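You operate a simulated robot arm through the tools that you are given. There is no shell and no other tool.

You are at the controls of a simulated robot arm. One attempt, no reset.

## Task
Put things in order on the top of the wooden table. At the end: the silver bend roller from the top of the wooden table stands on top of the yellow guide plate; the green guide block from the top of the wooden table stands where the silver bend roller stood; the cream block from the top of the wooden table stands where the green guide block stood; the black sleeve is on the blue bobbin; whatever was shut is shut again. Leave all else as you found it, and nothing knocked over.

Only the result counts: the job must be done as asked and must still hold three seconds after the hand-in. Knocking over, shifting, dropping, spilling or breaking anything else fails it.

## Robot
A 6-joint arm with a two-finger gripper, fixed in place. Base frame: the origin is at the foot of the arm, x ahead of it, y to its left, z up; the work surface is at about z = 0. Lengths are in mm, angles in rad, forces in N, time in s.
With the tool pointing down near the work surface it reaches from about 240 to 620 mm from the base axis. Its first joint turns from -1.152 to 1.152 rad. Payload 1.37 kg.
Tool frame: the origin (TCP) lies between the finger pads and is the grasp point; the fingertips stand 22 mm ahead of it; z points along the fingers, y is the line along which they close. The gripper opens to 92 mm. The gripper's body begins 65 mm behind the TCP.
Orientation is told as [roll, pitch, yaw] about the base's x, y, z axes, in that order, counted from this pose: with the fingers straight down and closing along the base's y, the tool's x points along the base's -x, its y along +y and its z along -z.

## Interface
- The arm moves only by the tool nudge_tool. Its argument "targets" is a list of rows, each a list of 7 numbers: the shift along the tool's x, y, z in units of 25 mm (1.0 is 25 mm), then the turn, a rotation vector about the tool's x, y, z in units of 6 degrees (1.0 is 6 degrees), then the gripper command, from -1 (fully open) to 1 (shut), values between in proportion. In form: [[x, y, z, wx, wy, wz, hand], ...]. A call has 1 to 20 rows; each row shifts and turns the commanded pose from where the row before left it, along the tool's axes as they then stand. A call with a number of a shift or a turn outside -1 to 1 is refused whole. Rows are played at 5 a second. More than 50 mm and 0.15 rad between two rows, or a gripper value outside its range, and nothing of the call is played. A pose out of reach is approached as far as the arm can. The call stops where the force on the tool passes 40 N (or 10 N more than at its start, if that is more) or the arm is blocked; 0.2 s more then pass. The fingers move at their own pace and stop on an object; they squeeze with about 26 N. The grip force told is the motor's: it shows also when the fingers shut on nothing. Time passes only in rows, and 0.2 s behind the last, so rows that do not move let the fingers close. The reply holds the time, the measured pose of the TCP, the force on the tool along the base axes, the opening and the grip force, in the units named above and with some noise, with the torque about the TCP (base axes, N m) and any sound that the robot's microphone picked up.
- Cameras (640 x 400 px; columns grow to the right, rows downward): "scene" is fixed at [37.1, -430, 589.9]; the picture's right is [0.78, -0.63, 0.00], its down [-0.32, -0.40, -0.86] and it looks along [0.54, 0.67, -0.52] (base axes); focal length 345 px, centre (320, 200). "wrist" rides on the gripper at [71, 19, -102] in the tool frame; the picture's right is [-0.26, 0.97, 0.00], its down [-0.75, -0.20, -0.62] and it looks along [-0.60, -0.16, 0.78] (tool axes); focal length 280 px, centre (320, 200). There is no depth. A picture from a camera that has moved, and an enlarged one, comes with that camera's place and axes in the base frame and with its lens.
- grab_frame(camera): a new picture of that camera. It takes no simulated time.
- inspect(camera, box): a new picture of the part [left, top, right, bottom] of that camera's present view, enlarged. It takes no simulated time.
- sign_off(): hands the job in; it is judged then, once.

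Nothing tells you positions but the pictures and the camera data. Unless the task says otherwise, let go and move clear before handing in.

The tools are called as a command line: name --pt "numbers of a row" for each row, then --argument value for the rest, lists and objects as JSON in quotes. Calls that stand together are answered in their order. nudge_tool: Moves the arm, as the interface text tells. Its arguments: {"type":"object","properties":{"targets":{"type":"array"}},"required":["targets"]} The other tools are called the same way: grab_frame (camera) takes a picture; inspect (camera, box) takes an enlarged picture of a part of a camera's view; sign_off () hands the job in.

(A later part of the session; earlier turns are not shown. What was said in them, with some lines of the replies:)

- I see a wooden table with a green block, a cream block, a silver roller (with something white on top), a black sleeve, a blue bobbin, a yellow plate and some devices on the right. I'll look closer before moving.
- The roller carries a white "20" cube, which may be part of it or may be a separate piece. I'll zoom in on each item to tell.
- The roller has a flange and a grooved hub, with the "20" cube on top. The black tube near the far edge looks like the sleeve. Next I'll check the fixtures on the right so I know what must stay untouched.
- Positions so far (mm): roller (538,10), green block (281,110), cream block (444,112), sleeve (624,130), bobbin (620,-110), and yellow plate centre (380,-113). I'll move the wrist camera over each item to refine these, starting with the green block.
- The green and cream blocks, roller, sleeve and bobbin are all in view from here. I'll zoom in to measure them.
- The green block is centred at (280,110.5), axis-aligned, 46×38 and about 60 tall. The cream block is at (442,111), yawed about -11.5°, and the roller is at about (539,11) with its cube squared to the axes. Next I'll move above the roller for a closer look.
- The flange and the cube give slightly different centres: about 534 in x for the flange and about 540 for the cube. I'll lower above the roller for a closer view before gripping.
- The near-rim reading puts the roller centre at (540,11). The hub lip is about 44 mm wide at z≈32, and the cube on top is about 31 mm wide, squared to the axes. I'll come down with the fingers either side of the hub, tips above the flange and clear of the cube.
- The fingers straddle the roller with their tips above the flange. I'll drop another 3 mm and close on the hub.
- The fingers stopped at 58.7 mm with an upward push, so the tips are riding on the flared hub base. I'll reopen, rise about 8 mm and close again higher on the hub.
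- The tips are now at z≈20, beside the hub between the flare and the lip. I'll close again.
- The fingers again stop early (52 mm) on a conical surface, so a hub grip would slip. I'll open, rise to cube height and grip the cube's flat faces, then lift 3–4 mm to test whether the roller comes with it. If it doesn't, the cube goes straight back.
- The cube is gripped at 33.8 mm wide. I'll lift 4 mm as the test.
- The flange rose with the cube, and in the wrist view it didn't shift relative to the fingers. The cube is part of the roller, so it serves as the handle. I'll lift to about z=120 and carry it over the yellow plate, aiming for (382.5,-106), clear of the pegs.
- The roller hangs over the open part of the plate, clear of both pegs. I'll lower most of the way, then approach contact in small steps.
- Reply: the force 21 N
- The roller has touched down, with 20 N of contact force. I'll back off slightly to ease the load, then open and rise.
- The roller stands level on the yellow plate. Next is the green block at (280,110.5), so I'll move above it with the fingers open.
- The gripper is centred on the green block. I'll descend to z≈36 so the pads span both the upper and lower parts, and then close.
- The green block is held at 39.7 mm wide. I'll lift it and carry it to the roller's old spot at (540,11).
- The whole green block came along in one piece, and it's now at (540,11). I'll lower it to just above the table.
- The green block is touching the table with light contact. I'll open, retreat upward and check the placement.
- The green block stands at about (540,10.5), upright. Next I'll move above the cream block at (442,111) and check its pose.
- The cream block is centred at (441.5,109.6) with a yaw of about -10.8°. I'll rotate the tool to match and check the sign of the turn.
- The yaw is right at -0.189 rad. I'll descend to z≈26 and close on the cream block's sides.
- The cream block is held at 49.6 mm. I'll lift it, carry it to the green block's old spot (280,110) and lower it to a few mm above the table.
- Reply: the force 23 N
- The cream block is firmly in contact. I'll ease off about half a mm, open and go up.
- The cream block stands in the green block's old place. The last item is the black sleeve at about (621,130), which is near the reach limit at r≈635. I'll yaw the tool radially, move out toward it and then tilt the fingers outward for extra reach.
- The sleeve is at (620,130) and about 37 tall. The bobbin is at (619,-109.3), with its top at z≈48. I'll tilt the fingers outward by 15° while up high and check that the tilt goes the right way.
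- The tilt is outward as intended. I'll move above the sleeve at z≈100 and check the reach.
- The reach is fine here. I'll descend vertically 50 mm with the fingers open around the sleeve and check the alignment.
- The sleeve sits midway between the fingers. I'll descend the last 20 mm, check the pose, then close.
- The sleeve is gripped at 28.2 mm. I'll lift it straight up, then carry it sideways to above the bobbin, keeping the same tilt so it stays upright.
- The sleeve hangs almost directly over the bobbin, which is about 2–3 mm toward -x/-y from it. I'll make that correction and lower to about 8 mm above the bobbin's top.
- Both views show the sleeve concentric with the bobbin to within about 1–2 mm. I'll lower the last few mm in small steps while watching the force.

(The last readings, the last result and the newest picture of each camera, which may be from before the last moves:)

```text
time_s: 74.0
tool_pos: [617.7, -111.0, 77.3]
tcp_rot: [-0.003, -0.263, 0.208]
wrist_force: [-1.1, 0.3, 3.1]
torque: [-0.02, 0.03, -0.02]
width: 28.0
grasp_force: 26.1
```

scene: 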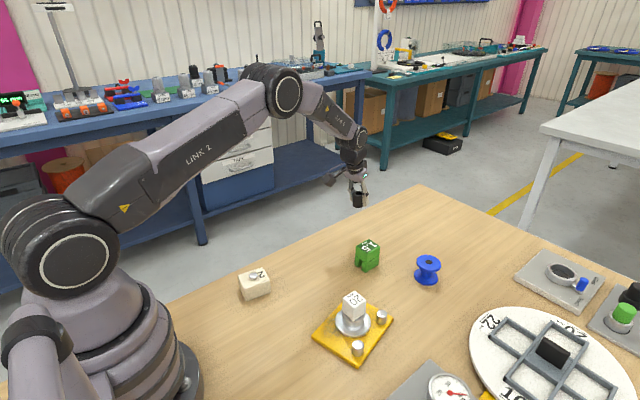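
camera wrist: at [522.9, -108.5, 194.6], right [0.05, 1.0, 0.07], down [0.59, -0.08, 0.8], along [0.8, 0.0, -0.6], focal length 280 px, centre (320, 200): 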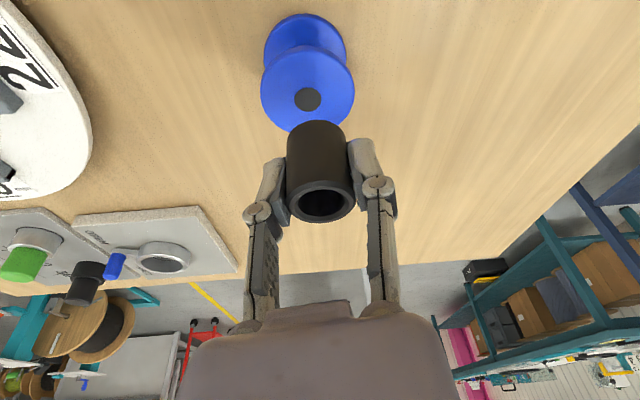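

Light contact at 3 N with the sleeve bottom at z≈49, so it's resting on the bobbin. I'll open slowly and check before moving away.

nudge_tool --pt "0 0 0 0 0 0 0.3" --pt "0 0 0 0 0 0 0.1" --pt "0 0 0 0 0 0 -0.2" --pt "0 0 0 0 0 0 -0.6" --pt "0 0 0 0 0 0 -1" --pt "0 0 0 0 0 0 -1" --pt "0 0 0 0 0 0 -1"

inspect --camera "scene" --box '[400, 220, 460, 290]'

inspect --camera "wrist" --box '[220, 20, 420, 240]'

```text
time_s: 75.6
tool_pos: [617.1, -110.7, 75.8]
tcp_rot: [-0.003, -0.262, 0.206]
wrist_force: [-0.1, -0.8, -0.1]
torque: [0.01, -0.01, 0.01]
width: 91.9
grasp_force: 0.0
```

```text
5.71 times, centred on (430, 255) of scene
camera zoom: at [37.1, -430.0, 589.9], right [0.78, -0.63, 0.0], down [-0.32, -0.4, -0.86], along [0.54, 0.67, -0.52], focal length 1971 px, centre (-309, -114)
```

zoom: 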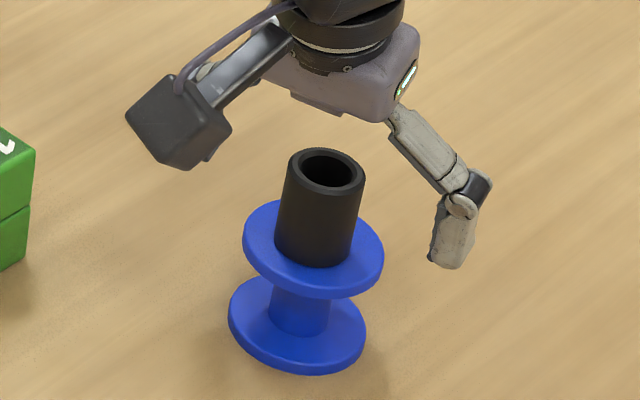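

```text
1.82 times, centred on (320, 130) of wrist
camera zoom: at [520.5, -111.8, 155.9], right [0.05, 1.0, 0.07], down [0.59, -0.08, 0.8], along [0.8, 0.0, -0.6], focal length 510 px, centre (320, 327)
```

zoom: 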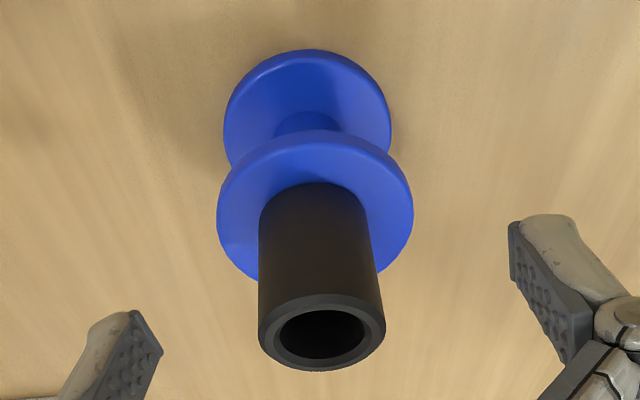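

The sleeve stands upright and centred on the bobbin. I'll retreat straight up, undo the tilt and move back clear for a final check.

nudge_tool --pt "-0.1035 0 -0.3864 0 0 0 -1" --pt "-0.181 0 -0.676 0 0 0 -1" --pt "-0.207 0 -0.773 0 0 0 -1" --pt "-0.207 0 -0.773 0 0 0 -1" --pt "-0.207 0 -0.773 0 0 0 -1" --pt "-0.207 0 -0.773 0 0 0 -1" --pt "-0.207 0 -0.773 0 0 0 -1" --pt "0.5 0 0 0 0.5 0 -1" --pt "0.8 0 0 0 0.5 0 -1" --pt "0.8 0 0 0 0.5 0 -1" --pt "0.8 0 0 0 0.5 0 -1" --pt "0.8 0 0 0 0.5 0 -1" --pt "0.8 0 -0.3 0 0 0 -1" --pt "0.8 0 -0.5 0 0 0 -1" --pt "0.8 0 -0.5 0 0 0 -1" --pt "0 0 0 0 0 0 -1"

grab_frame --camera "scene"

grab_frame --camera "wrist"

```text
time_s: 79.0
tool_pos: [467.9, -143.0, 222.0]
tcp_rot: [0.0, -0.001, 0.207]
wrist_force: [0.4, -0.1, 0.2]
torque: [-0.02, 0.0, 0.02]
width: 92.2
grasp_force: 0.0
```

```text
taken
```

scene: 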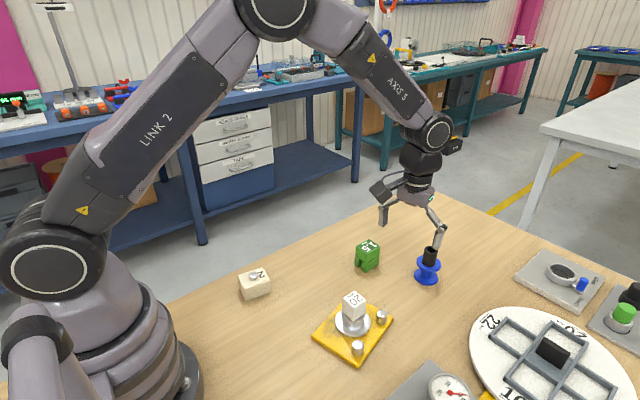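

```text
taken
camera wrist: at [396.0, -138.8, 322.5], right [0.06, 1.0, 0.0], down [0.78, -0.04, 0.63], along [0.63, -0.04, -0.78], focal length 280 px, centre (320, 200)
```

wrist: 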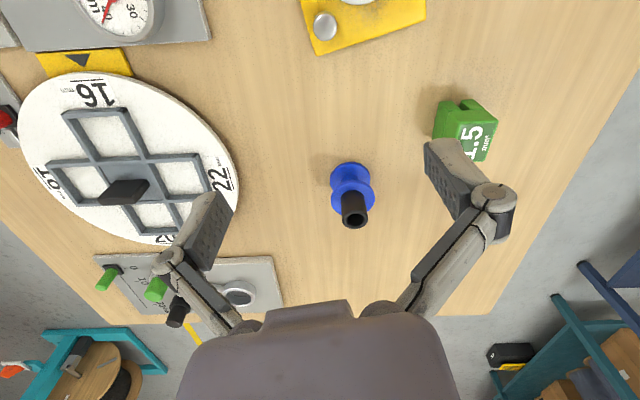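

Everything looks in place and the arm is clear. One last zoomed look before handing in.

inspect --camera "scene" --box '[220, 220, 460, 380]'

inspect --camera "scene" --box '[380, 230, 640, 400]'

```text
2.50 times, centred on (340, 300) of scene
camera zoom: at [37.0, -430.0, 589.9], right [0.78, -0.63, 0.0], down [-0.32, -0.4, -0.86], along [0.54, 0.67, -0.52], focal length 862 px, centre (270, -50)
```

zoom: 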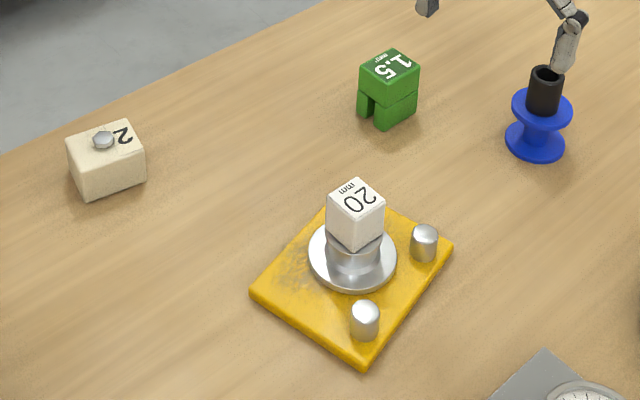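

```text
2.35 times, centred on (510, 315) of scene
camera zoom: at [37.0, -430.0, 589.9], right [0.78, -0.63, 0.0], down [-0.32, -0.4, -0.86], along [0.54, 0.67, -0.52], focal length 812 px, centre (-127, -71)
```

zoom: 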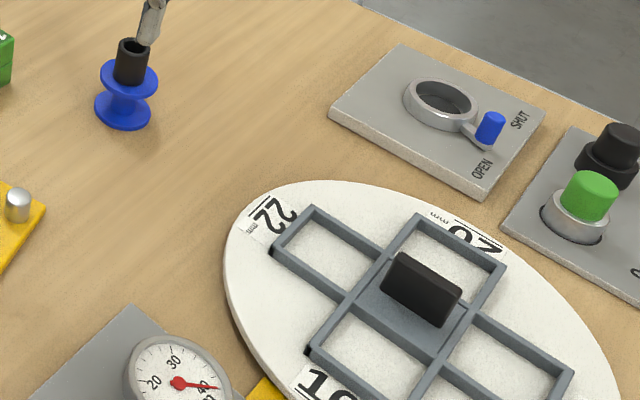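

The roller stands on the yellow plate, the green and cream blocks are in their new spots, and the sleeve is upright on the bobbin. The fixtures look unchanged and the gripper is open and clear, so I'm handing in.

sign_off

```text
The job is handed in.
```

The job is handed in, and the last pictures before that showed every piece where you asked for it. I haven't seen the verdict on it.

- **Silver bend roller:** it stands on the yellow guide plate, clear of both pegs. The white "20" cube on top is part of the roller, so I used it as the handle.
- **Green guide block:** it stands where the roller stood, within about 3 mm.
- **Cream block:** it stands where the green block stood, within a few mm. I kept its original slight turn instead of squaring it up.
- **Black sleeve:** it stands upright on top of the blue bobbin, centred to within a couple of mm.
- **Everything else:** I opened nothing, so there was nothing to shut again. The fixtures looked the same as at the start, nothing was knocked over, and the gripper was open and clear.
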